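You operate a simulated robot arm through the tools that you are given. There is no shell and no other tool. Be economical: measure what you need, move in short steps, check, and stop when the job is done.

You run a simulated robot arm. Do the job below in one go: nothing can be reset, and whatever is moved stays where it is left.

TASK
Tidy up at the kitting table. At the end: the white roller from the kitting table is on the side table; the grey felt block from the kitting table is on the silver solar plate (marked "6"); the yellow corner guard from the kitting table is on the side table; the gold test block (marked "BRASS") stands where the grey felt block stood; whatever was shut is shut again. Leave all else as you found it, and nothing knocked over. Set down upright: white roller.

Only the result counts: the job must be done as asked and must still hold three seconds after the hand-in. Knocking over, shifting, dropping, spilling or breaking anything else fails it.

THE ROBOT
A 7-joint arm with a two-finger parallel gripper, fixed in place. Base frame: the origin is at the foot of the arm, x ahead of it, y to its left, z up; the work surface is at about z = 800. Lengths are in mm, angles in degrees, forces in N, time in s.
With the tool pointing down near the work surface it reaches from about 300 to 700 mm from the base axis. Its first joint turns from -66.0 to 66.0 degrees. Payload 1.57 kg.
Tool frame: the origin (TCP) lies between the finger pads and is the grasp point; the fingertips stand 30 mm ahead of it; z points along the fingers, y is the line along which they close. Largest opening 110 mm; finger width 24, thickness 12; the body of the gripper, 48 by 112 mm, starts 78 mm behind the TCP.
Orientation is told as [roll, pitch, yaw] about the base's x, y, z axes, in that order, counted from this pose: with the fingers straight down and closing along the base's y, the tool's x points along the base's -x, its y along +y and its z along -z.

THE INTERFACE
- The arm moves only by the tool servo_tool. Its argument "deltas" is a list of rows, each a list of 7 numbers: the shift along the tool's x, y, z in cm, then the turn, a rotation vector about the tool's x, y, z in degrees, then the finger opening in cm, from 0 to 11. In form: [[tx, ty, tz, ax, ay, az, gripper], ...]. A call has 1 to 20 rows; each row shifts and turns the commanded pose from where the row before left it, along the tool's axes as they then stand. Each row takes 0.2 s and may step no farther than 50 mm and 8.6 degrees from the row before; otherwise, or with a gripper value out of range, the whole call is refused. A pose out of reach is approached as far as the arm can. The call stops where the force on the tool passes 40 N (or 10 N more than at its start, if that is more) or the arm is blocked; 0.2 s more then pass. The fingers move at their own pace (about 108 mm/s each) and stop on an object; they squeeze with about 41 N. The grip force told is the motor's: it shows also when the fingers shut on nothing. Time passes only in rows, and 0.2 s behind the last, so rows that do not move let the fingers close. It gives the time, the measured TCP pose, the force on the tool (base axes), the opening and the grip force at its end, in the units of the frame above (readings bear some noise), with the torque about the TCP (base axes, N m) and any sound that the robot's microphone picked up.
- Cameras (640 x 400 px; columns grow to the right, rows downward): "scene" is fixed at [164.6, -410.8, 1377.3]; the picture's right is [0.68, -0.74, 0.00], its down [-0.59, -0.55, -0.59] and it looks along [0.43, 0.40, -0.81] (base axes); focal length 336 px, centre (320, 200). "wrist" rides on the gripper at [70, 16, -141] in the tool frame; the picture's right is [-0.23, 0.97, 0.00], its down [-0.86, -0.20, -0.48] and it looks along [-0.47, -0.11, 0.88] (tool axes); focal length 222 px, centre (320, 200). There is no depth. A picture from a camera that has moved, and an enlarged one, comes with that camera's place and axes in the base frame and with its lens.
- snapshot(camera): a new picture of that camera. It takes no simulated time.
- close_up(camera, box): a new picture of the part [left, top, right, bottom] of that camera's present view, enlarged. It takes no simulated time.
- finish_job(): hands the job in; it is judged then, once.

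Work in short steps. Places have to be worked out from the pictures, the camera data and where the tool is seen: move nearer, look again, correct. Check each grasp and each placing, and mend what went wrong. You have 120 turns and 68 pictures in all, those below and enlarged ones among them. Open the gripper and draw the arm clear of the work before you hand the job in, unless the task says otherwise; then end with one line.

The tools are called after "Request:" as name(argument=value, ...) on one line, values as JSON. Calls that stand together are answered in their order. servo_tool: Moves the arm, as the interface text tells. Its arguments: {"type":"object","properties":{"deltas":{"type":"array","items":{"type":"array","items":{"type":"number"}}}},"required":["deltas"]} The other tools are called the same way: snapshot (camera) takes a picture; close_up (camera, box) takes an enlarged picture of a part of a camera's view; finish_job () hands the job in.

At the start:

```text
clock: 0.0
position: [380.2, -79.7, 1042.2]
tcp_rot: [0.0, 0.0, 0.1]
ft_force: [0.3, -0.4, 0.0]
ft_torque: [0.05, 0.02, 0.01]
opening: 109.9
grasp_force: 0.0
```

scene: 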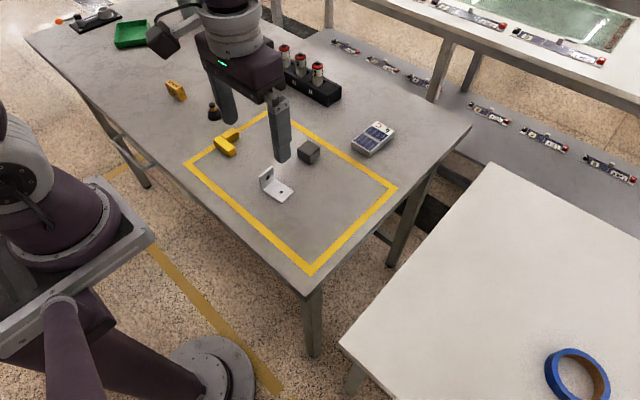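
wrist: 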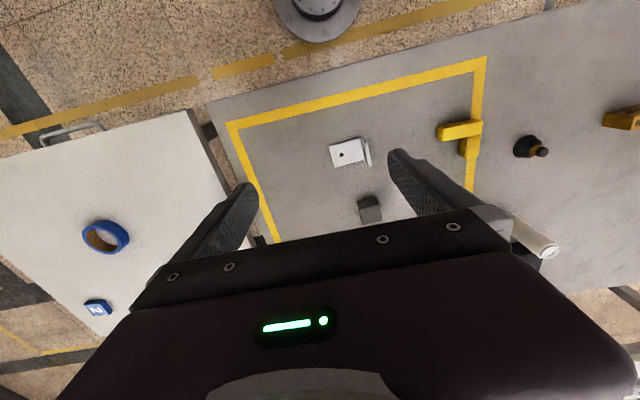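

I'll look more closely at the kitting table and the side table before moving.

Request:
close_up(camera="scene", box=[140, 30, 420, 205])

Request:
close_up(camera="scene", box=[330, 160, 640, 400])

Request:
close_up(camera="wrist", box=[200, 50, 640, 325])

```text
2.29 times, centred on (280, 118) of scene
camera zoom: at [164.6, -410.8, 1377.3], right [0.68, -0.74, 0.0], down [-0.59, -0.55, -0.59], along [0.43, 0.4, -0.81], focal length 767 px, centre (411, 389)
```

zoom: 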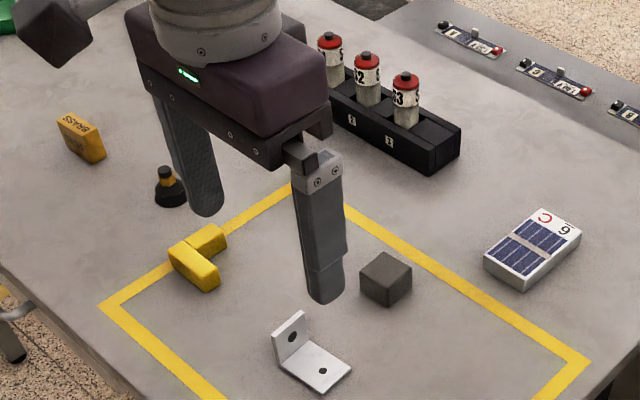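

```text
1.67 times, centred on (485, 280) of scene
camera zoom: at [164.6, -410.8, 1377.3], right [0.68, -0.74, 0.0], down [-0.59, -0.55, -0.59], along [0.43, 0.4, -0.81], focal length 559 px, centre (45, 67)
```

zoom: 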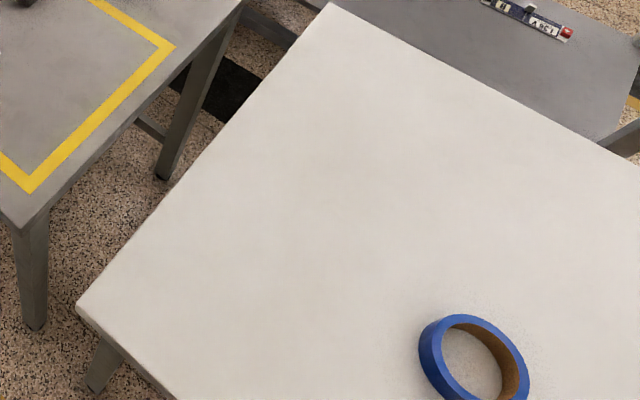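

```text
1.45 times, centred on (420, 188) of wrist
camera zoom: at [309.3, -61.7, 1182.5], right [0.23, 0.97, 0.0], down [0.86, -0.2, 0.48], along [0.47, -0.11, -0.88], focal length 323 px, centre (174, 218)
```

zoom: 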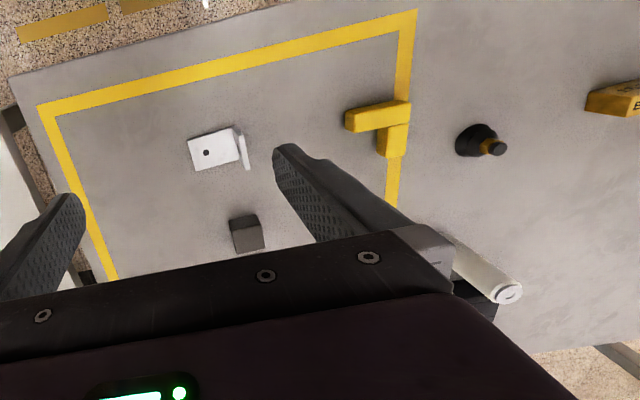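

Rough positions: felt block about (547,-20), corner guard about (440,149), brass block about (462,396), and plate about (673,-109). The roller stands near (628,250). The side table is lower, z about 730, with its edge at y about -339. I'll move above the felt block and look again.

Request:
servo_tool(deltas=[[-3.34, 1.18, 1.6, 0, 0, 0, 11], [-3.34, 1.18, 1.6, 0, 0, 0, 11], [-3.34, 1.18, 1.6, 0, 0, 0, 11], [-3.34, 1.18, 1.6, 0, 0, 0, 11], [-3.34, 1.18, 1.6, 0, 0, 0, 11], [0, 0, 0, 0, 0, 0, 11]])

Request:
snapshot(camera="wrist")

Request:
snapshot(camera="scene")

```text
clock: 1.4
position: [547.4, -18.0, 960.0]
tcp_rot: [0.0, 0.1, 0.0]
ft_force: [-0.2, 0.5, 0.2]
ft_torque: [-0.01, 0.03, -0.01]
opening: 109.9
grasp_force: 0.0
```

```text
62 pictures are left
camera wrist: at [477.4, -1.4, 1101.5], right [0.23, 0.97, 0.0], down [0.86, -0.2, 0.48], along [0.47, -0.11, -0.88], focal length 222 px, centre (320, 200)
```

wrist: 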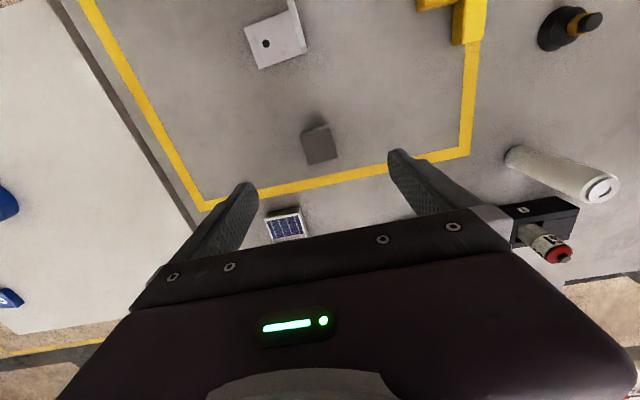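

```text
61 pictures are left
```

scene: 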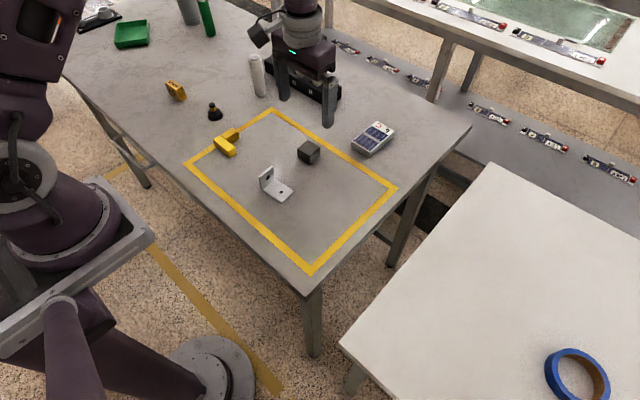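

The felt block's top is centred near (550,-18) and lines up with the base axes, about 35 mm across. I'll go down and grasp it.

Request:
servo_tool(deltas=[[-0.25, 0, 4.2, 0, 0, 0, 11], [0, 0, 4.2, 0, 0, 0, 11], [0, 0, 4.2, 0, 0, 0, 8], [0, 0, 0, 0, 0, 0, 3], [0, 0, 0, 0, 0, 0, 0], [0, 0, 0, 0, 0, 0, 0]])

Request:
snapshot(camera="wrist")

```text
clock: 2.8
position: [549.3, -18.3, 835.4]
tcp_rot: [-0.1, -0.1, 0.0]
ft_force: [-0.7, 0.3, -0.3]
ft_torque: [0.03, 0.02, -0.01]
opening: 38.3
grasp_force: 41.3
```

```text
60 pictures are left
camera wrist: at [480.1, -1.3, 976.0], right [0.23, 0.97, 0.0], down [0.86, -0.2, 0.48], along [0.47, -0.11, -0.88], focal length 222 px, centre (320, 200)
```

wrist: 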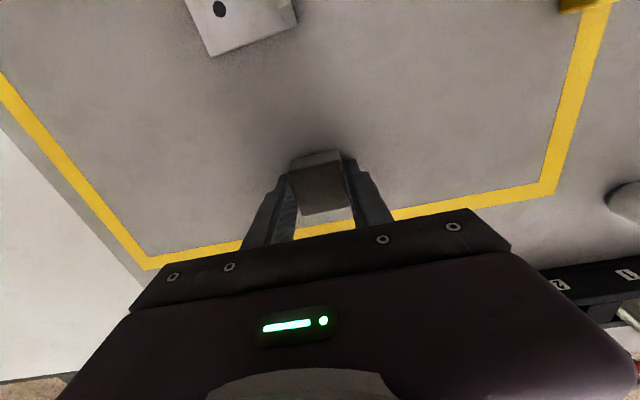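

The block is held (38 mm opening). I'll lift it and go partway to the plate to measure the plate.

Request:
servo_tool(deltas=[[0, 0, -4, 0, 0, 0, 0], [0, 0, -4, 0, 0, 0, 0], [0, 0, -4, 0, 0, 0, 0], [-2, -3, 0, 0, 0, 0, 0], [-2, -3, 0, 0, 0, 0, 0], [0, 0, 0, 0, 0, 0, 0]])

Request:
snapshot(camera="wrist")

Request:
close_up(camera="scene", box=[270, 70, 430, 170])

```text
clock: 4.2
position: [587.4, -81.8, 954.5]
tcp_rot: [0.0, 0.0, 0.0]
ft_force: [-0.1, 0.7, -0.1]
ft_torque: [0.0, 0.02, 0.01]
opening: 38.3
grasp_force: 40.8
```

```text
59 pictures are left
camera wrist: at [517.7, -64.4, 1095.8], right [0.23, 0.97, 0.0], down [0.86, -0.2, 0.48], along [0.47, -0.11, -0.88], focal length 222 px, centre (320, 200)
```

wrist: 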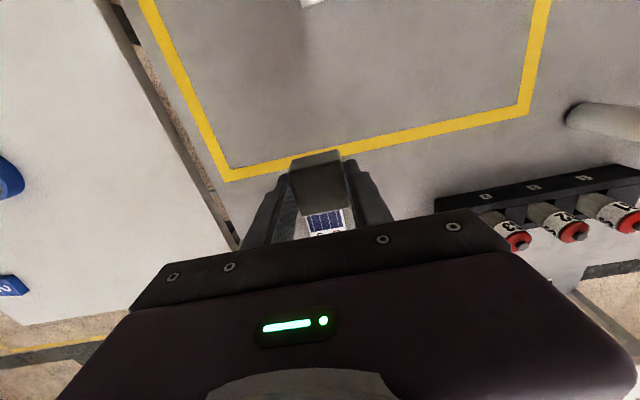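

```text
4.00 times, centred on (350, 120) of scene
camera zoom: at [164.5, -410.8, 1377.3], right [0.68, -0.74, 0.0], down [-0.59, -0.55, -0.59], along [0.43, 0.4, -0.81], focal length 1342 px, centre (200, 520)
```

zoom: 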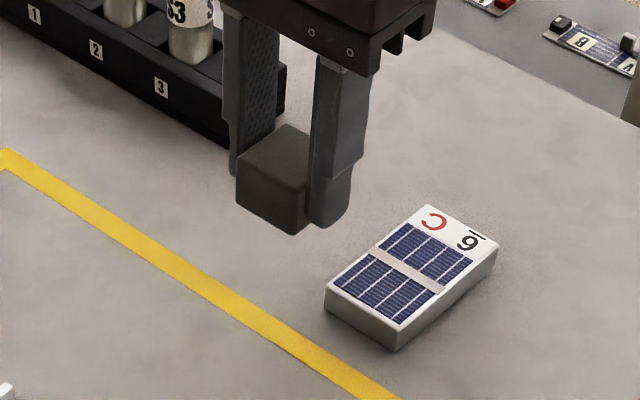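

The plate lines up with the base axes, about x 636–732, y -130 to -74, with its top near z 819. I'll set the block at about (665,-101) and hover there first.

Request:
servo_tool(deltas=[[-4, -0.95, 0, 0, 0, 0, 0], [-4, -0.95, 0, 0, 0, 0, 0], [0, 0, 4.2, 0, 0, 0, 0], [0, 0, 4.0, 0, 0, 0, 0], [0, 0, 0, 0, 0, 0, 0]])

Request:
close_up(camera="scene", box=[290, 70, 450, 170])

Request:
close_up(camera="wrist", box=[200, 120, 440, 270])

```text
clock: 5.4
position: [666.9, -99.2, 874.4]
tcp_rot: [0.0, 0.0, -0.1]
ft_force: [0.9, -0.5, -0.7]
ft_torque: [0.01, 0.03, -0.02]
opening: 38.5
grasp_force: 40.7
```

```text
4.00 times, centred on (370, 120) of scene
camera zoom: at [164.6, -410.8, 1377.3], right [0.68, -0.74, 0.0], down [-0.59, -0.55, -0.59], along [0.43, 0.4, -0.81], focal length 1342 px, centre (120, 520)
```

zoom: 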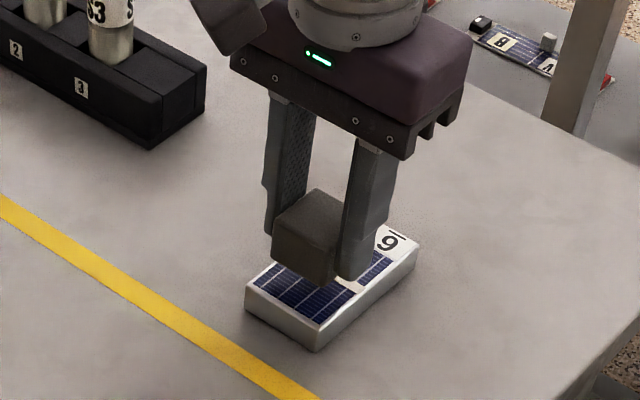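

```text
2.67 times, centred on (320, 195) of wrist
camera zoom: at [598.2, -83.2, 1015.5], right [0.23, 0.97, 0.0], down [0.86, -0.2, 0.48], along [0.47, -0.11, -0.88], focal length 592 px, centre (320, 213)
```

zoom: 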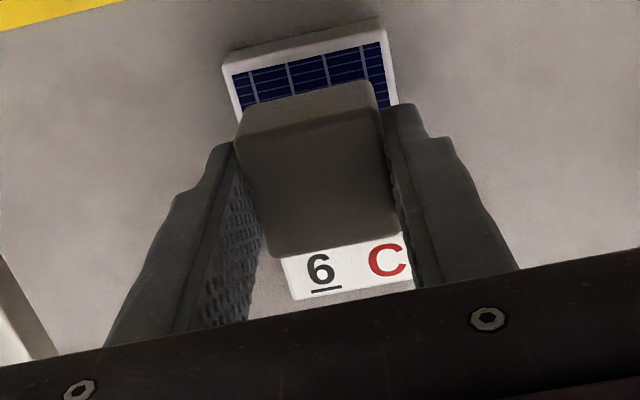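

The block is well over the plate. I'll lower it gently until it touches.

Request:
servo_tool(deltas=[[0, 0, 1.5, 0, 0, 0, 0], [0, 0, 0.2, 0, 0, 0, 0], [0, 0, 0, 0, 0, 0, 0]])

Request:
close_up(camera="scene", box=[330, 110, 410, 160])

```text
clock: 6.2
position: [667.5, -99.5, 856.6]
tcp_rot: [0.0, -0.1, 0.0]
ft_force: [0.0, 0.8, -0.3]
ft_torque: [0.03, 0.0, -0.02]
opening: 38.3
grasp_force: 41.0
```

```text
8.00 times, centred on (370, 135) of scene
camera zoom: at [164.6, -410.8, 1377.3], right [0.68, -0.74, 0.0], down [-0.59, -0.55, -0.59], along [0.43, 0.4, -0.81], focal length 2685 px, centre (-80, 720)
```

zoom: 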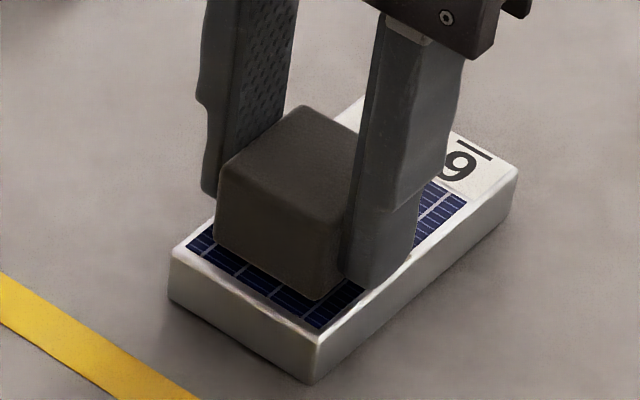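

Almost touching now, with no contact force yet. I'll step down in 1 mm increments.

Request:
servo_tool(deltas=[[0, 0, 0.1, 0, 0, 0, 0], [0, 0, 0.1, 0, 0, 0, 0], [0, 0, 0, 0, 0, 0, 0]])

```text
clock: 7.0
position: [668.4, -98.7, 853.7]
tcp_rot: [-0.1, 0.0, 0.1]
ft_force: [-1.5, -0.1, 2.0]
ft_torque: [-0.02, -0.03, -0.01]
opening: 38.3
grasp_force: 40.8
```

Request:
servo_tool(deltas=[[0, 0, 0.1, 0, 0, 0, 0], [0, 0, 0, 0, 0, 0, 0]])

```text
clock: 7.6
position: [668.5, -99.4, 853.0]
tcp_rot: [-0.1, -0.1, 0.0]
ft_force: [-1.3, -3.2, 12.1]
ft_torque: [0.0, 0.01, -0.02]
opening: 38.3
grasp_force: 41.4
```

Contact at 12 N. I'll release and rise.

Request:
servo_tool(deltas=[[0, 0, 0, 0, 0, 0, 5], [0, 0, 0, 0, 0, 0, 7], [0, 0, -4, 0, 0, 0, 8], [0, 0, -4, 0, 0, 0, 8], [0, 0, -4, 0, 0, 0, 8], [2, 2, 0, 0, 0, 0, 8], [0, 0, 0, 0, 0, 0, 8]])

Request:
close_up(camera="scene", box=[290, 70, 450, 170])

```text
clock: 9.2
position: [648.4, -78.4, 973.0]
tcp_rot: [0.0, -0.1, -0.1]
ft_force: [0.9, -0.1, 0.5]
ft_torque: [-0.01, 0.0, 0.0]
opening: 80.2
grasp_force: 0.0
```

```text
4.00 times, centred on (370, 120) of scene
camera zoom: at [164.5, -410.8, 1377.3], right [0.68, -0.74, 0.0], down [-0.59, -0.55, -0.59], along [0.43, 0.4, -0.81], focal length 1342 px, centre (120, 520)
```

zoom: 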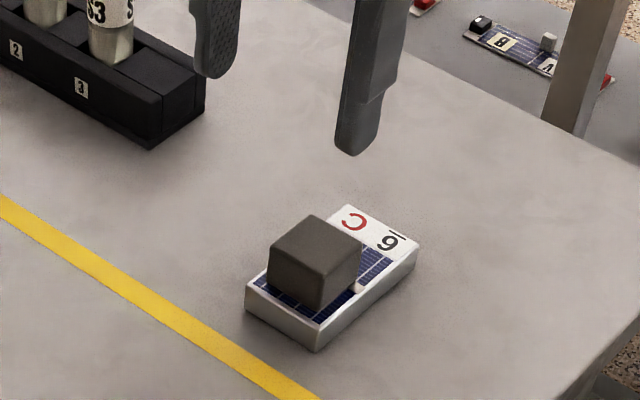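

The felt block sits squarely on the plate. Next is the brass block, so I'll fly over at height.

Request:
servo_tool(deltas=[[1.71, 3.98, -0.25, 0, 0, 0, 8], [1.71, 3.98, -0.25, 0, 0, 0, 8], [1.71, 3.98, -0.25, 0, 0, 0, 8], [1.71, 3.98, -0.25, 0, 0, 0, 8], [1.71, 3.98, -0.25, 0, 0, 0, 8], [1.71, 3.98, -0.25, 0, 0, 0, 8], [1.71, 3.98, -0.25, 0, 0, 0, 8], [1.71, 3.98, -0.25, 0, 0, 0, 8], [1.71, 3.98, -0.25, 0, 0, 0, 8], [1.71, 3.98, -0.25, 0, 0, 0, 8], [1.71, 3.98, -0.25, 0, 0, 0, 8], [0, 0, 0, 0, 0, 0, 11]])

Request:
snapshot(camera="wrist")

Request:
close_up(camera="scene", box=[130, 40, 290, 140])

```text
clock: 11.8
position: [461.7, 359.5, 1000.3]
tcp_rot: [0.0, 0.0, 0.0]
ft_force: [0.1, 0.4, 0.2]
ft_torque: [0.01, -0.01, 0.02]
opening: 109.8
grasp_force: 0.1
```

```text
53 pictures are left
camera wrist: at [392.0, 375.8, 1141.9], right [0.23, 0.97, 0.0], down [0.86, -0.2, 0.48], along [0.47, -0.11, -0.88], focal length 222 px, centre (320, 200)
```

wrist: 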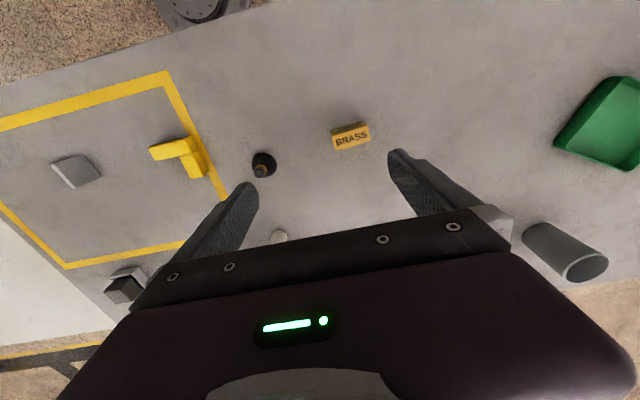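

```text
4.00 times, centred on (210, 90) of scene
camera zoom: at [164.6, -410.7, 1377.3], right [0.68, -0.74, 0.0], down [-0.59, -0.55, -0.59], along [0.43, 0.4, -0.81], focal length 1342 px, centre (760, 640)
```

zoom: 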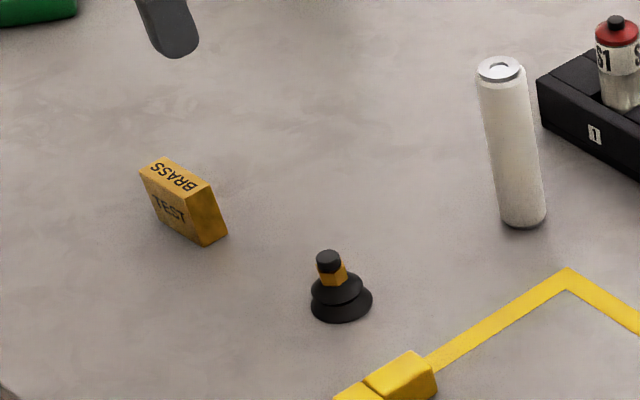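

Request:
close_up(camera="wrist", box=[290, 100, 410, 175])

```text
5.33 times, centred on (350, 138) of wrist
camera zoom: at [392.0, 375.8, 1141.9], right [0.23, 0.97, 0.0], down [0.86, -0.2, 0.48], along [0.47, -0.11, -0.88], focal length 1185 px, centre (160, 533)
```

zoom: 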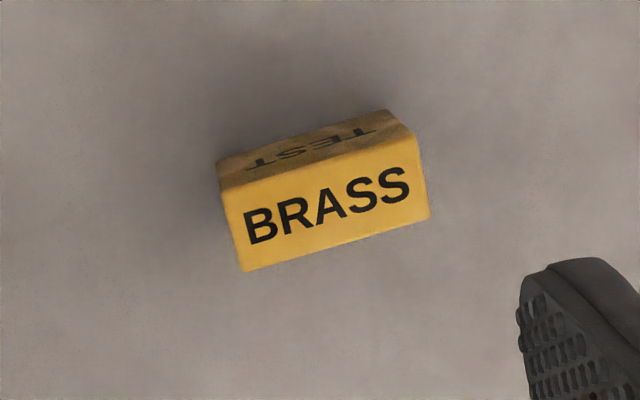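

The brass block is about 50×21×40 mm, centred near (471,400) and turned about +2.8°. I'll align the gripper and take it by its long direction.

Request:
servo_tool(deltas=[[-0.93, 4.05, 0, 0, 0, -2.8, 11], [0, 0, 4.1, 0, 0, 0, 11], [0, 0, 4.1, 0, 0, 0, 11], [0, 0, 4.1, 0, 0, 0, 11], [0, 0, 4.1, 0, 0, 0, 11], [0, 0, 0, 0, 0, 0, 9]])

Request:
close_up(camera="wrist", box=[200, 100, 440, 250])

```text
clock: 13.2
position: [470.3, 398.3, 838.1]
tcp_rot: [0.0, 0.0, 2.8]
ft_force: [-0.5, 0.1, -0.3]
ft_torque: [0.0, 0.01, 0.03]
opening: 90.1
grasp_force: 0.1
```

```text
2.67 times, centred on (320, 175) of wrist
camera zoom: at [399.3, 411.8, 978.6], right [0.18, 0.98, 0.0], down [0.86, -0.16, 0.48], along [0.47, -0.09, -0.88], focal length 592 px, centre (320, 267)
```

zoom: 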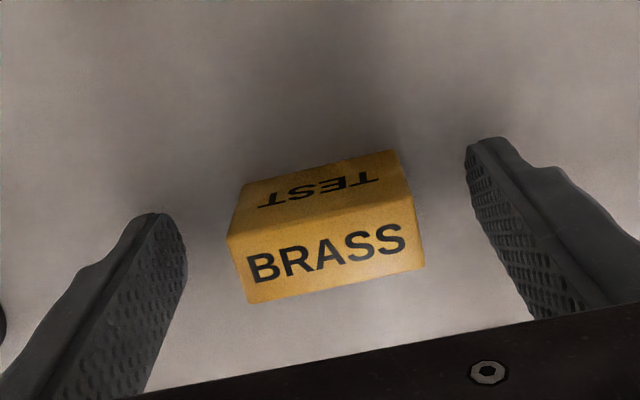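

Centred. Closing and lifting.

Request:
servo_tool(deltas=[[0, 0, 0, 0, 0, 0, 5], [0, 0, 0, 0, 0, 0, 0], [0, 0, 0, 0, 0, 0, 0], [0, 0, -3, 0, 0, 0, 0], [0, 0, 0, 0, 0, 0, 0]])

Request:
close_up(camera="wrist", box=[200, 100, 440, 250])

```text
clock: 14.4
position: [468.3, 398.5, 867.0]
tcp_rot: [-0.1, -0.1, 2.7]
ft_force: [0.7, 0.5, -3.8]
ft_torque: [-0.01, -0.02, 0.0]
opening: 49.5
grasp_force: 41.6
```

```text
2.67 times, centred on (320, 175) of wrist
camera zoom: at [398.5, 412.6, 1008.7], right [0.18, 0.98, 0.0], down [0.86, -0.16, 0.48], along [0.47, -0.09, -0.88], focal length 592 px, centre (320, 267)
```

zoom: 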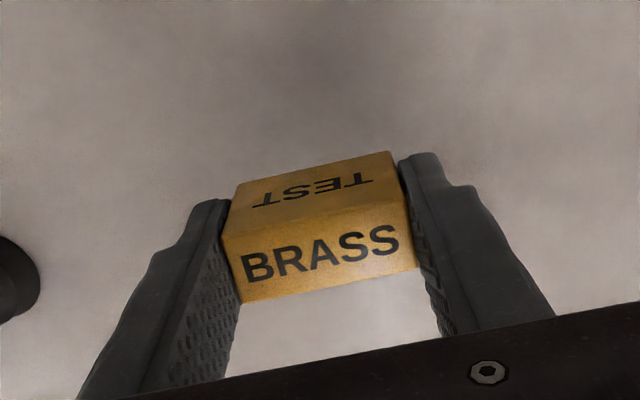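

Held firmly. I'll lift, straighten the yaw, and carry it to the felt block's old place at about (549,-18).

Request:
servo_tool(deltas=[[0, 0, -4, 0, 0, 0, 0], [0, 0, -4, 0, 0, 0, 0], [0, 0, -3, 0, 0, 2.8, 0], [-0.9, -4.63, 0, 0, 0, 0, 0], [-0.9, -4.63, 0, 0, 0, 0, 0], [-0.9, -4.63, 0, 0, 0, 0, 0], [-0.9, -4.63, 0, 0, 0, 0, 0], [-0.9, -4.63, 0, 0, 0, 0, 0], [-0.9, -4.63, 0, 0, 0, 0, 0], [-0.9, -4.63, 0, 0, 0, 0, 0], [-0.9, -4.63, 0, 0, 0, 0, 0], [-0.9, -4.63, 0, 0, 0, 0, 0], [0, 0, 0, 0, 0, 0, 0]])

```text
clock: 17.2
position: [550.5, -18.3, 976.5]
tcp_rot: [0.0, 0.0, 0.0]
ft_force: [-0.2, 0.1, -2.6]
ft_torque: [0.02, -0.01, 0.03]
opening: 49.5
grasp_force: 41.0
```

I'll descend to just above the table.

Request:
servo_tool(deltas=[[0.1, 0, 4.4, 0, 0, 0, 0], [0, 0, 4.4, 0, 0, 0, 0], [0, 0, 4.3, 0, 0, 0, 0], [0, 0, 0, 0, 0, 0, 0]])

Request:
close_up(camera="wrist", box=[200, 100, 440, 250])

```text
clock: 18.2
position: [550.1, -15.9, 845.1]
tcp_rot: [0.1, -0.1, 0.0]
ft_force: [-0.4, -0.3, -4.5]
ft_torque: [0.03, 0.01, 0.0]
opening: 49.5
grasp_force: 40.9
```

```text
2.67 times, centred on (320, 175) of wrist
camera zoom: at [481.3, 1.0, 986.8], right [0.23, 0.97, 0.0], down [0.85, -0.2, 0.48], along [0.47, -0.11, -0.88], focal length 592 px, centre (320, 267)
```

zoom: 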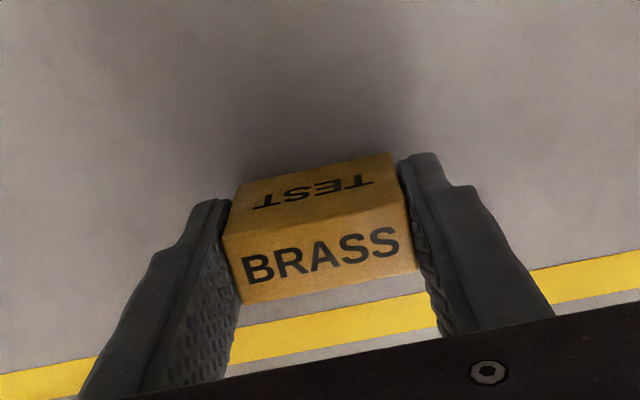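

Request:
servo_tool(deltas=[[0, 0, 0.4, 0, 0, 0, 0], [0, 0, 0.1, 0, 0, 0, 0], [0, 0, 0.1, 0, 0, 0, 0], [0, 0, 0, 0, 0, 0, 0]])

```text
clock: 19.2
position: [550.9, -15.2, 840.0]
tcp_rot: [-0.1, 0.0, 0.0]
ft_force: [0.8, 0.4, -3.2]
ft_torque: [-0.01, 0.01, 0.02]
opening: 49.4
grasp_force: 40.8
```

Reading y is about 2 mm off, so I'll correct it and feel for contact.

Request:
servo_tool(deltas=[[0.1, -0.2, 0, 0, 0, 0, 0], [0, 0, 0.1, 0, 0, 0, 0], [0, 0, 0.1, 0, 0, 0, 0], [0, 0, 0, 0, 0, 0, 0]])

```text
clock: 20.2
position: [549.2, -20.5, 838.0]
tcp_rot: [0.0, 0.0, 0.1]
ft_force: [-0.1, 0.7, 6.6]
ft_torque: [0.09, 0.02, 0.04]
opening: 49.5
grasp_force: 40.7
```

Contact felt. I'll release and rise, then check with the scene camera.

Request:
servo_tool(deltas=[[0, 0, 0, 0, 0, 0, 6], [0, 0, 0, 0, 0, 0, 8], [0, 0, -4, 0, 0, 0, 8], [0, 0, -4, 0, 0, 0, 8], [0, 0, -4, 0, 0, 0, 8], [0, 0, -4, 0, 0, 0, 8], [3, 3, 0, 0, 0, 0, 8], [0, 0, 0, 0, 0, 0, 8]])

Request:
snapshot(camera="scene")

Request:
snapshot(camera="wrist")

```text
clock: 22.0
position: [517.5, 12.3, 997.1]
tcp_rot: [-0.1, -0.1, 0.0]
ft_force: [0.3, -0.1, 0.7]
ft_torque: [-0.02, 0.04, 0.04]
opening: 79.9
grasp_force: 0.1
```

```text
47 pictures are left
```

scene: 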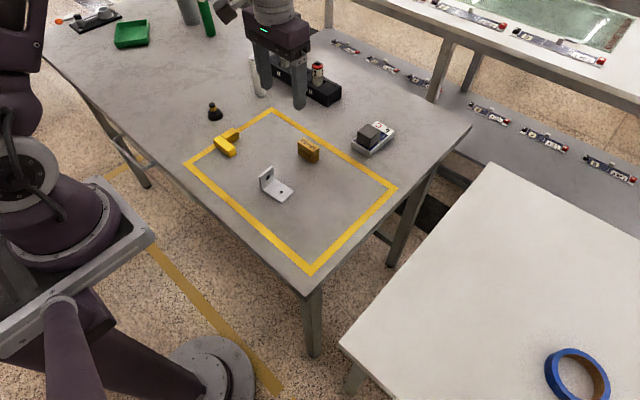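

```text
46 pictures are left
camera wrist: at [448.4, 29.5, 1138.1], right [0.23, 0.97, 0.0], down [0.86, -0.2, 0.48], along [0.47, -0.11, -0.88], focal length 222 px, centre (320, 200)
```

wrist: 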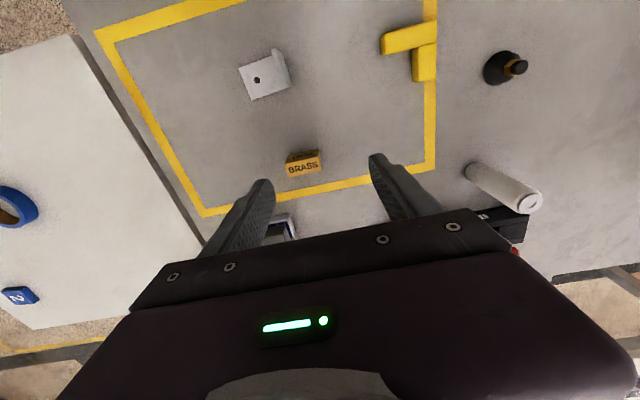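

The brass block stands where the felt was. Next is the yellow corner guard, so I'll hover near (445,140).

Request:
servo_tool(deltas=[[1.8, 3.2, 0.9, 0, 0, 0, 8], [1.8, 3.2, 0.9, 0, 0, 0, 8], [1.8, 3.2, 0.9, 0, 0, 0, 8], [1.8, 3.2, 0.9, 0, 0, 0, 11], [0, 0, 0, 0, 0, 0, 11]])

Request:
close_up(camera="wrist", box=[220, 50, 460, 200])

Request:
close_up(camera="scene", box=[180, 90, 300, 165])

```text
clock: 23.2
position: [446.0, 140.1, 961.9]
tcp_rot: [0.0, 0.0, 0.0]
ft_force: [0.5, 0.1, 0.3]
ft_torque: [-0.02, 0.05, 0.06]
opening: 109.7
grasp_force: 0.2
```

```text
2.67 times, centred on (340, 125) of wrist
camera zoom: at [376.7, 157.6, 1102.8], right [0.23, 0.97, 0.0], down [0.85, -0.2, 0.48], along [0.47, -0.11, -0.88], focal length 592 px, centre (267, 400)
```

zoom: 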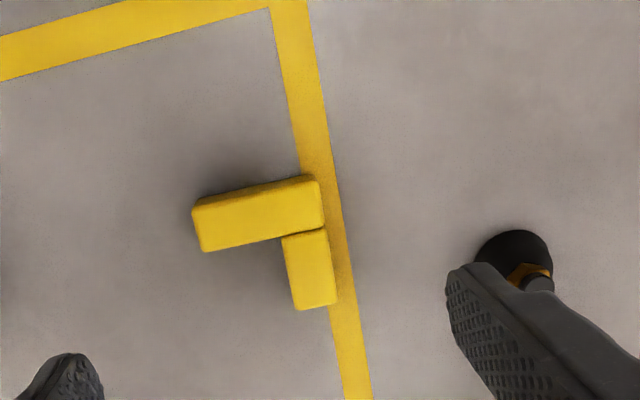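

```text
5.33 times, centred on (240, 128) of scene
camera zoom: at [164.6, -410.7, 1377.3], right [0.68, -0.74, 0.0], down [-0.59, -0.55, -0.59], along [0.43, 0.4, -0.81], focal length 1790 px, centre (747, 587)
```

zoom: 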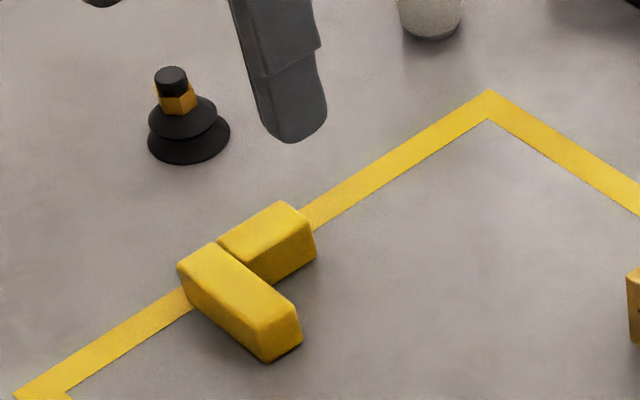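

The guard lies flat: its long leg spans x 422–443, y 112–169, turned about -2.3°, with its top near z 820. I'll grip the long leg lengthwise.

Request:
servo_tool(deltas=[[1.0, 0.05, 0, 0, 0, 2.3, 11], [0, 0, 4.25, 0, 0, 0, 11], [0, 0, 4.25, 0, 0, 0, 11], [0, 0, 4.25, 0, 0, 0, 9], [0, 0, 0, 0, 0, 0, 8.5]])

Request:
close_up(camera="wrist", box=[200, 100, 440, 250])

```text
clock: 24.4
position: [435.8, 140.3, 832.3]
tcp_rot: [0.0, 0.0, -2.2]
ft_force: [0.2, 0.6, -0.5]
ft_torque: [0.01, 0.0, -0.02]
opening: 84.9
grasp_force: 0.0
```

```text
2.67 times, centred on (320, 175) of wrist
camera zoom: at [367.1, 159.1, 973.8], right [0.27, 0.96, 0.0], down [0.85, -0.23, 0.48], along [0.46, -0.13, -0.88], focal length 592 px, centre (320, 267)
```

zoom: 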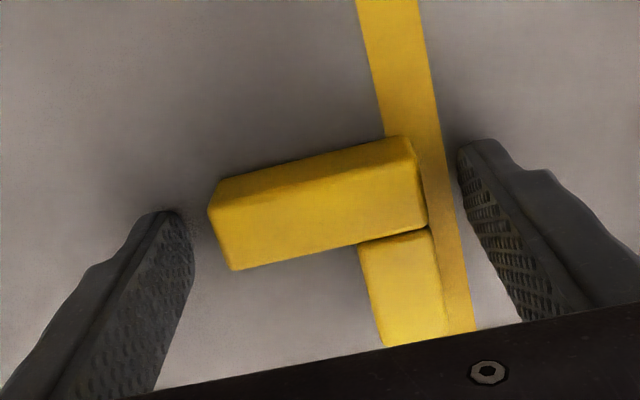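

Request:
servo_tool(deltas=[[0, 0, 0, 0, 0, 0, 6.5], [0, 0, 0, 0, 0, 0, 0], [0, 0, 0, 0, 0, 0, 0], [0, 0, -3, 0, 0, 0, 0], [0, 0, -4, 0, 0, 0, 0], [0, 0, 0, 0, 0, 0, 0]])

Request:
close_up(camera="wrist", box=[200, 100, 440, 250])

Request:
close_up(camera="scene", box=[160, 60, 320, 160])

```text
clock: 25.8
position: [437.5, 139.4, 905.9]
tcp_rot: [-0.1, 0.1, -2.2]
ft_force: [0.8, 0.1, -0.5]
ft_torque: [0.02, -0.02, 0.02]
opening: 58.7
grasp_force: 41.4
```

```text
2.67 times, centred on (320, 175) of wrist
camera zoom: at [368.4, 159.1, 1047.2], right [0.27, 0.96, 0.0], down [0.85, -0.23, 0.48], along [0.46, -0.13, -0.88], focal length 592 px, centre (320, 267)
```

zoom: 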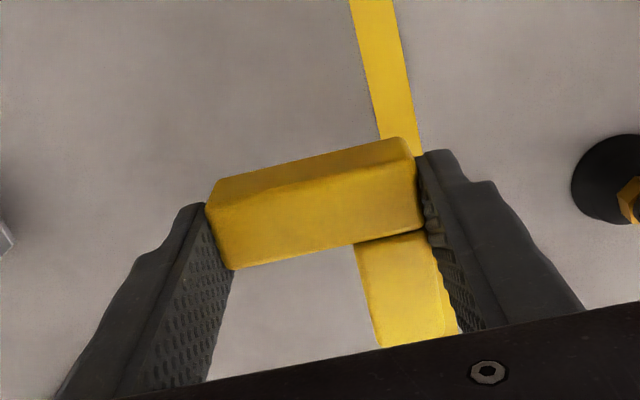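

```text
4.00 times, centred on (240, 110) of scene
camera zoom: at [164.5, -410.8, 1377.3], right [0.68, -0.74, 0.0], down [-0.59, -0.55, -0.59], along [0.43, 0.4, -0.81], focal length 1342 px, centre (640, 560)
```

zoom: 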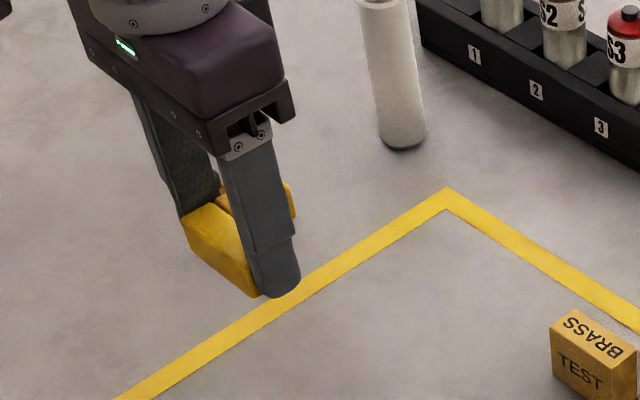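

The guard is held level. I'll raise it and carry it over the side table, toward (380,-430).

Request:
servo_tool(deltas=[[0, 0, -3, 0, 0, -2.2, 0], [0, 0, -3, 0, 0, 0, 0], [0.44, -4.38, 0, 0, 0, 0, 0], [0.44, -4.38, 0, 0, 0, 0, 0], [0.44, -4.38, 0, 0, 0, 0, 0], [0.44, -4.38, 0, 0, 0, 0, 0], [0.44, -4.38, 0, 0, 0, 0, 0], [0.44, -4.38, 0, 0, 0, 0, 0], [0.44, -4.38, 0, 0, 0, 0, 0], [0.44, -4.38, 0, 0, 0, 0, 0], [0.44, -4.38, 0, 0, 0, 0, 0], [0.44, -4.38, 0, 0, 0, 0, 0], [0.44, -4.38, 0, 0, 0, 0, 0], [0.44, -4.38, 0, 0, 0, 0, 0], [0.44, -4.38, 0, 0, 0, 0, 0], [0, 0, 0, 0, 0, 0, 0]])

Request:
snapshot(camera="scene")

Request:
snapshot(camera="wrist")

```text
clock: 29.2
position: [377.2, -429.7, 963.7]
tcp_rot: [0.1, 0.1, -0.2]
ft_force: [0.0, -0.3, 0.1]
ft_torque: [-0.01, -0.02, -0.01]
opening: 58.6
grasp_force: 40.6
```

```text
40 pictures are left
```

scene: 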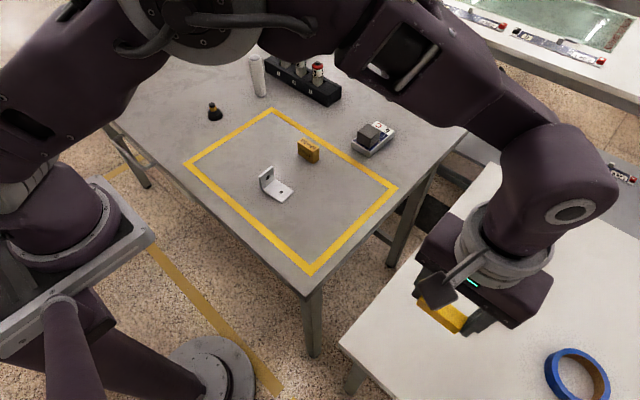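

```text
39 pictures are left
camera wrist: at [307.9, -413.2, 1105.2], right [0.23, 0.97, 0.0], down [0.86, -0.2, 0.48], along [0.47, -0.11, -0.88], focal length 222 px, centre (320, 200)
```

wrist: 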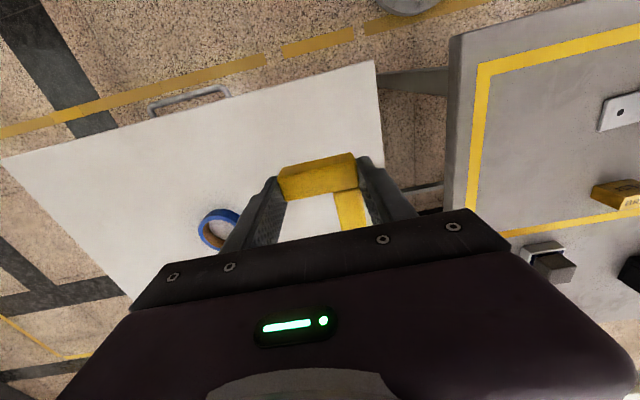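

The guard is over the side table. I'll descend partway and judge the table height.

Request:
servo_tool(deltas=[[0, 0, 4.5, 0, 0, 0, 0], [0, 0, 4.5, 0, 0, 0, 0], [0, 0, 4.5, 0, 0, 0, 0], [0, 0, 2, 0, 0, 0, 0], [0, 0, 0, 0, 0, 0, 0]])

Request:
snapshot(camera="wrist")

Request:
close_up(camera="scene", box=[320, 210, 560, 360])

```text
clock: 30.4
position: [376.9, -429.6, 809.0]
tcp_rot: [0.0, 0.0, 0.0]
ft_force: [-0.8, 0.6, -0.8]
ft_torque: [-0.01, 0.03, -0.04]
opening: 58.5
grasp_force: 41.2
```

```text
38 pictures are left
camera wrist: at [308.2, -412.7, 949.8], right [0.23, 0.97, 0.0], down [0.85, -0.2, 0.48], along [0.47, -0.11, -0.88], focal length 222 px, centre (320, 200)
```

wrist: 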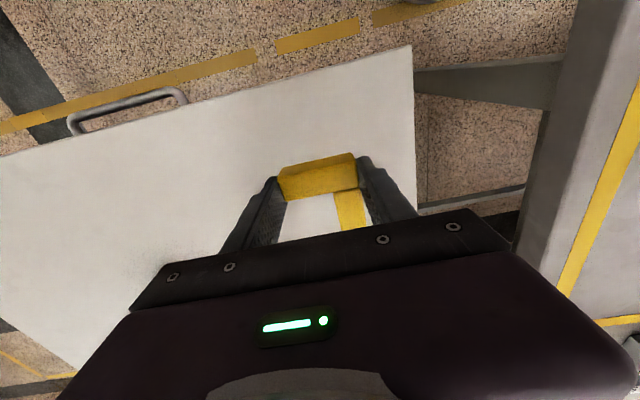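

```text
2.67 times, centred on (440, 285) of scene
camera zoom: at [164.6, -410.8, 1377.3], right [0.68, -0.74, 0.0], down [-0.59, -0.55, -0.59], along [0.43, 0.4, -0.81], focal length 895 px, centre (0, -27)
```

zoom: 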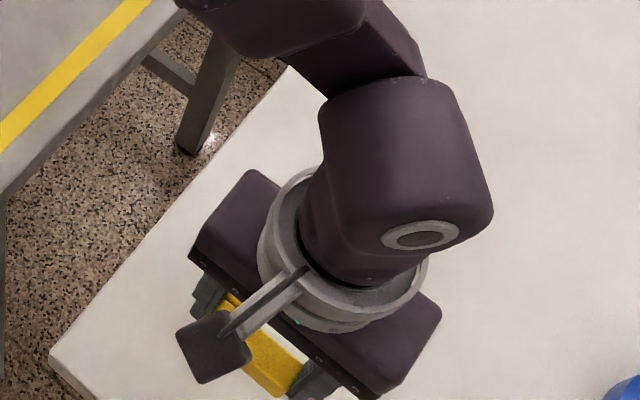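

The side table top is roughly z 706±20. I'll descend to a safe height, then creep until contact.

Request:
servo_tool(deltas=[[0, 0, 3, 0, 0, 0, 0], [0, 0, 0.5, 0, 0, 0, 0], [0, 0, 0.2, 0, 0, 0, 0], [0, 0, 0.2, 0, 0, 0, 0], [0, 0, 0.2, 0, 0, 0, 0], [0, 0, 0.2, 0, 0, 0, 0], [0, 0, 0.2, 0, 0, 0, 0], [0, 0, 0.2, 0, 0, 0, 0], [0, 0, 0.2, 0, 0, 0, 0], [0, 0, 0, 0, 0, 0, 0]])

Request:
close_up(camera="wrist", box=[200, 100, 440, 250])

```text
clock: 32.6
position: [378.6, -429.8, 759.2]
tcp_rot: [0.0, -0.1, -0.1]
ft_force: [0.6, -0.3, 0.5]
ft_torque: [0.02, 0.03, -0.04]
opening: 58.5
grasp_force: 40.8
```

```text
2.67 times, centred on (320, 175) of wrist
camera zoom: at [309.1, -412.8, 900.8], right [0.23, 0.97, 0.0], down [0.85, -0.2, 0.48], along [0.47, -0.11, -0.88], focal length 592 px, centre (320, 267)
```

zoom: 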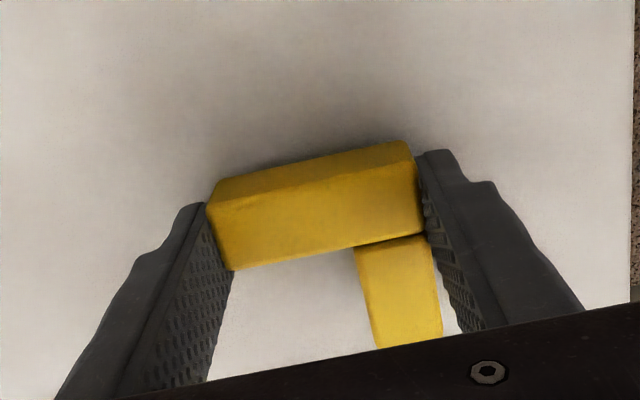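

Request:
servo_tool(deltas=[[0, 0, 0.2, 0, 0, 0, 0], [0, 0, 0.2, 0, 0, 0, 0], [0, 0, 0.2, 0, 0, 0, 0], [0, 0, 0.2, 0, 0, 0, 0], [0, 0, 0.2, 0, 0, 0, 0], [0, 0, 0, 0, 0, 0, 0]])

```text
clock: 34.0
position: [378.0, -430.2, 750.4]
tcp_rot: [-0.1, -0.1, -0.1]
ft_force: [-4.2, 7.5, 37.1]
ft_torque: [0.37, 0.04, 0.14]
opening: 58.5
grasp_force: 40.8
```

Contact; the table top is at about z 719. I'll ease the press, then release.

Request:
servo_tool(deltas=[[0, 0, -0.2, 0, 0, 0, 0], [0, 0, 0, 0, 0, 0, 0]])

```text
clock: 34.6
position: [378.5, -430.5, 751.8]
tcp_rot: [-0.1, 0.0, -0.1]
ft_force: [1.3, -0.8, 5.3]
ft_torque: [-0.17, -0.03, 0.09]
opening: 58.5
grasp_force: 41.6
```

Request:
servo_tool(deltas=[[0, 0, 0, 0, 0, 0, 6.5], [0, 0, 0, 0, 0, 0, 8], [0, 0, -4, 0, 0, 0, 9], [0, 0, -4, 0, 0, 0, 9], [0, 0, -4, 0, 0, 0, 9], [0, 0, -4, 0, 0, 0, 9], [0, 0, -4, 0, 0, 0, 9], [0, 0, -4, 0, 0, 0, 9], [0, 0, 0, 0, 0, 0, 9]])

Request:
snapshot(camera="wrist")

```text
clock: 36.6
position: [379.4, -429.6, 993.5]
tcp_rot: [0.0, 0.0, -0.1]
ft_force: [0.6, 0.2, -0.1]
ft_torque: [-0.01, 0.0, 0.04]
opening: 90.1
grasp_force: 0.0
```

```text
35 pictures are left
camera wrist: at [310.1, -413.1, 1134.8], right [0.23, 0.97, 0.0], down [0.85, -0.2, 0.48], along [0.47, -0.11, -0.88], focal length 222 px, centre (320, 200)
```

wrist: 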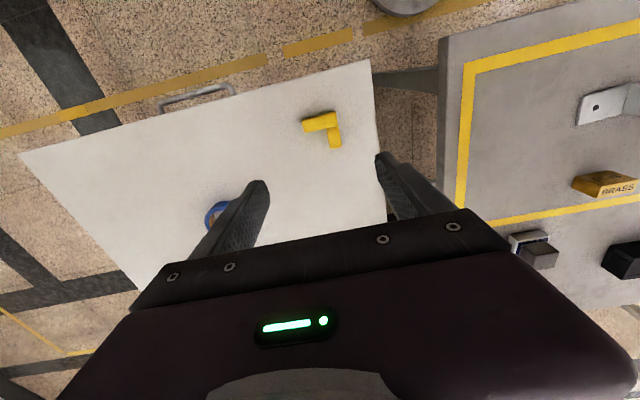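

The guard is placed well on the side table. Now I'll go back towards the roller.

Request:
servo_tool(deltas=[[-1.5, 4.43, -0.1, 0, 0, 0, 9], [-1.5, 4.43, -0.1, 0, 0, 0, 9], [-1.5, 4.43, -0.1, 0, 0, 0, 9], [-1.5, 4.43, -0.1, 0, 0, 0, 9], [-1.5, 4.43, -0.1, 0, 0, 0, 9], [-1.5, 4.43, -0.1, 0, 0, 0, 9], [-1.5, 4.43, -0.1, 0, 0, 0, 9], [-1.5, 4.43, -0.1, 0, 0, 0, 9], [-1.5, 4.43, -0.1, 0, 0, 0, 9], [-1.5, 4.43, -0.1, 0, 0, 0, 9], [-1.5, 4.43, -0.1, 0, 0, 0, 9], [-1.5, 4.43, -0.1, 0, 0, 0, 9], [-1.5, 4.43, -0.1, 0, 0, 0, 9], [-1.5, 4.43, -0.1, 0, 0, 0, 11], [0, 0, 0, 0, 0, 0, 11]])

Request:
snapshot(camera="wrist")

Request:
close_up(camera="scene", box=[210, 20, 370, 120])

```text
clock: 39.8
position: [589.7, 189.4, 1005.8]
tcp_rot: [0.0, 0.0, -0.2]
ft_force: [0.4, 0.4, -0.1]
ft_torque: [0.0, 0.02, -0.01]
opening: 109.9
grasp_force: 0.1
```

```text
34 pictures are left
camera wrist: at [520.9, 207.3, 1147.9], right [0.23, 0.97, 0.0], down [0.85, -0.2, 0.48], along [0.47, -0.11, -0.88], focal length 222 px, centre (320, 200)
```

wrist: 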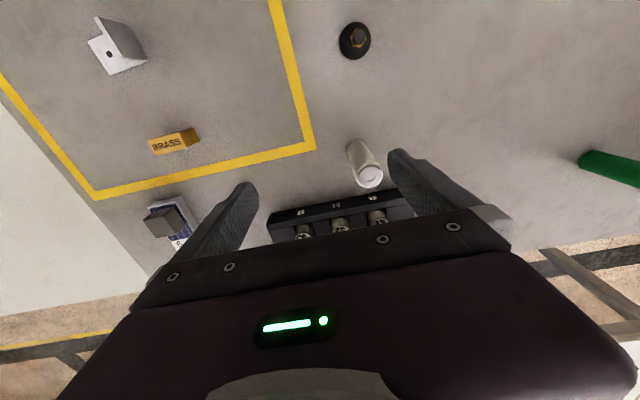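

```text
4.00 times, centred on (290, 70) of scene
camera zoom: at [164.6, -410.7, 1377.3], right [0.68, -0.74, 0.0], down [-0.59, -0.55, -0.59], along [0.43, 0.4, -0.81], focal length 1342 px, centre (440, 720)
```

zoom: 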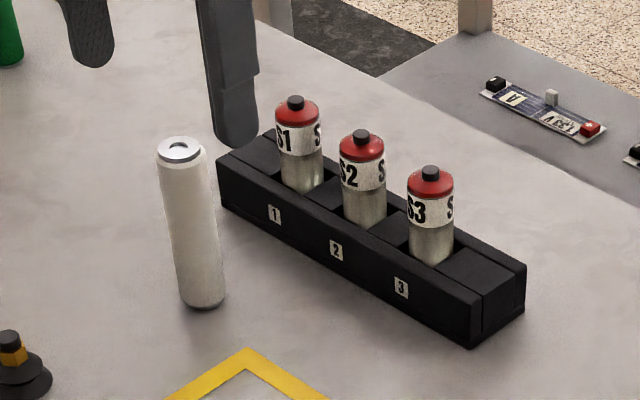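

The roller stands at about (625,240), top near z 915, diameter about 32 mm. I'll position above it and come down partway with the fingers open.

Request:
servo_tool(deltas=[[-1.75, 2.55, 0, 0, 0, 0, 11], [-1.75, 2.55, 0, 0, 0, 0, 11], [0, 0, 3, 0, 0, 0, 11], [0, 0, 0, 0, 0, 0, 11]])

Request:
close_up(camera="wrist", box=[200, 100, 440, 250])

Request:
close_up(camera="scene", box=[210, 20, 370, 120])

```text
clock: 40.8
position: [624.3, 240.8, 975.5]
tcp_rot: [0.0, 0.0, 0.0]
ft_force: [-0.1, -0.2, 1.3]
ft_torque: [0.03, -0.02, -0.01]
opening: 110.1
grasp_force: 0.0
```

```text
2.67 times, centred on (320, 175) of wrist
camera zoom: at [554.7, 257.6, 1116.9], right [0.23, 0.97, 0.0], down [0.86, -0.2, 0.48], along [0.47, -0.11, -0.88], focal length 592 px, centre (320, 267)
```

zoom: 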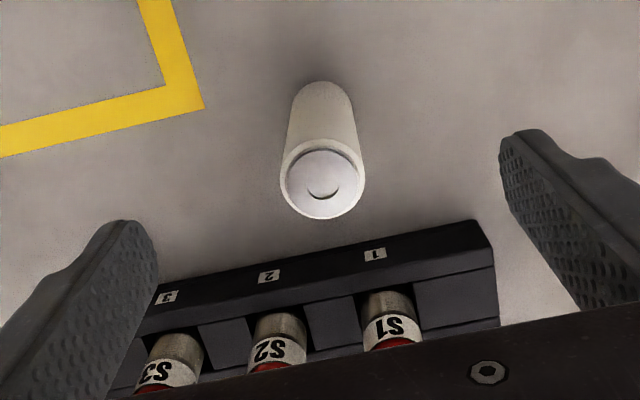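

```text
4.00 times, centred on (290, 70) of scene
camera zoom: at [164.6, -410.8, 1377.3], right [0.68, -0.74, 0.0], down [-0.59, -0.55, -0.59], along [0.43, 0.4, -0.81], focal length 1342 px, centre (440, 720)
```

zoom: 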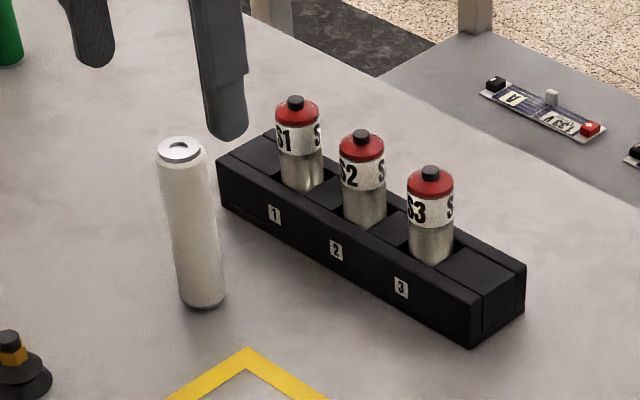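

It's centred within about 2 mm, with the rack front near x 700, so there's room. I'll descend to z about 868 and close.

Request:
servo_tool(deltas=[[-0.2, 0, 4, 0, 0, 0, 11], [0, 0, 4, 0, 0, 0, 11], [0, 0, 2.75, 0, 0, 0, 11], [0, 0, 0, 0, 0, 0, 9]])

Request:
close_up(camera="wrist", box=[200, 100, 440, 250])

Request:
close_up(camera="scene", box=[210, 20, 370, 120])

```text
clock: 41.8
position: [625.3, 242.1, 868.3]
tcp_rot: [0.0, 0.0, -0.1]
ft_force: [0.1, -1.4, 0.2]
ft_torque: [0.0, -0.02, -0.01]
opening: 89.7
grasp_force: 0.0
```

```text
2.67 times, centred on (320, 175) of wrist
camera zoom: at [555.4, 259.3, 1010.3], right [0.23, 0.97, 0.0], down [0.85, -0.2, 0.48], along [0.47, -0.11, -0.88], focal length 592 px, centre (320, 267)
```

zoom: 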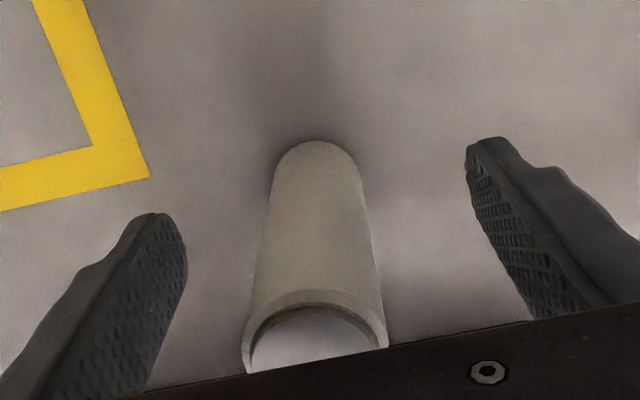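

```text
4.00 times, centred on (290, 70) of scene
camera zoom: at [164.6, -410.8, 1377.3], right [0.68, -0.74, 0.0], down [-0.59, -0.55, -0.59], along [0.43, 0.4, -0.81], focal length 1342 px, centre (440, 720)
```

zoom: 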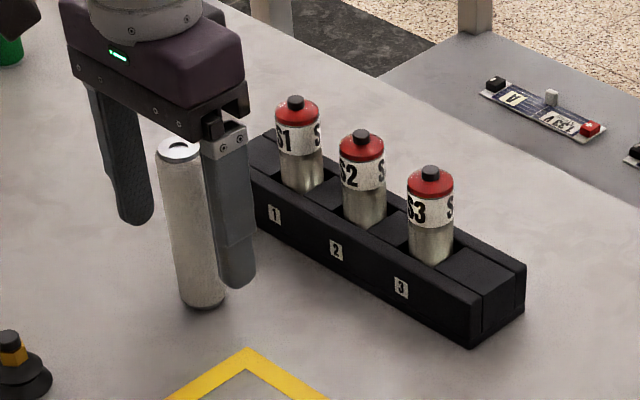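

Request:
servo_tool(deltas=[[0, -0.1, 0, 0, 0, 0, 5.5], [0, 0, 0, 0, 0, 0, 4], [0, 0, 0, 0, 0, 0, 2.5], [0, 0, 0, 0, 0, 0, 0], [0, 0, 0, 0, 0, 0, 0]])

Request:
close_up(camera="scene", box=[210, 20, 370, 120])

```text
clock: 43.0
position: [625.9, 241.1, 868.3]
tcp_rot: [0.0, -0.1, -0.1]
ft_force: [0.5, -2.0, -0.9]
ft_torque: [-0.07, 0.0, -0.03]
opening: 31.4
grasp_force: 40.4
```

```text
4.00 times, centred on (290, 70) of scene
camera zoom: at [164.6, -410.8, 1377.3], right [0.68, -0.74, 0.0], down [-0.59, -0.55, -0.59], along [0.43, 0.4, -0.81], focal length 1342 px, centre (440, 720)
```

zoom: 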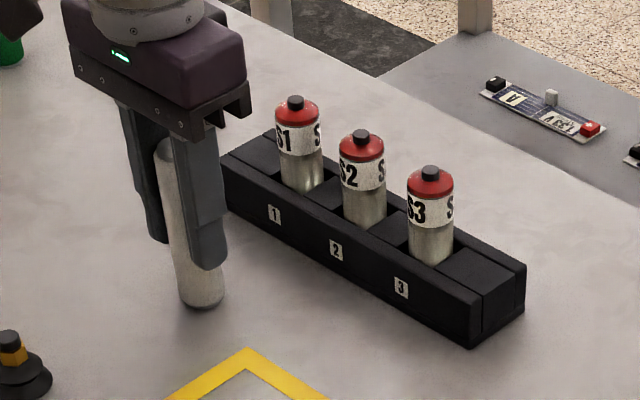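

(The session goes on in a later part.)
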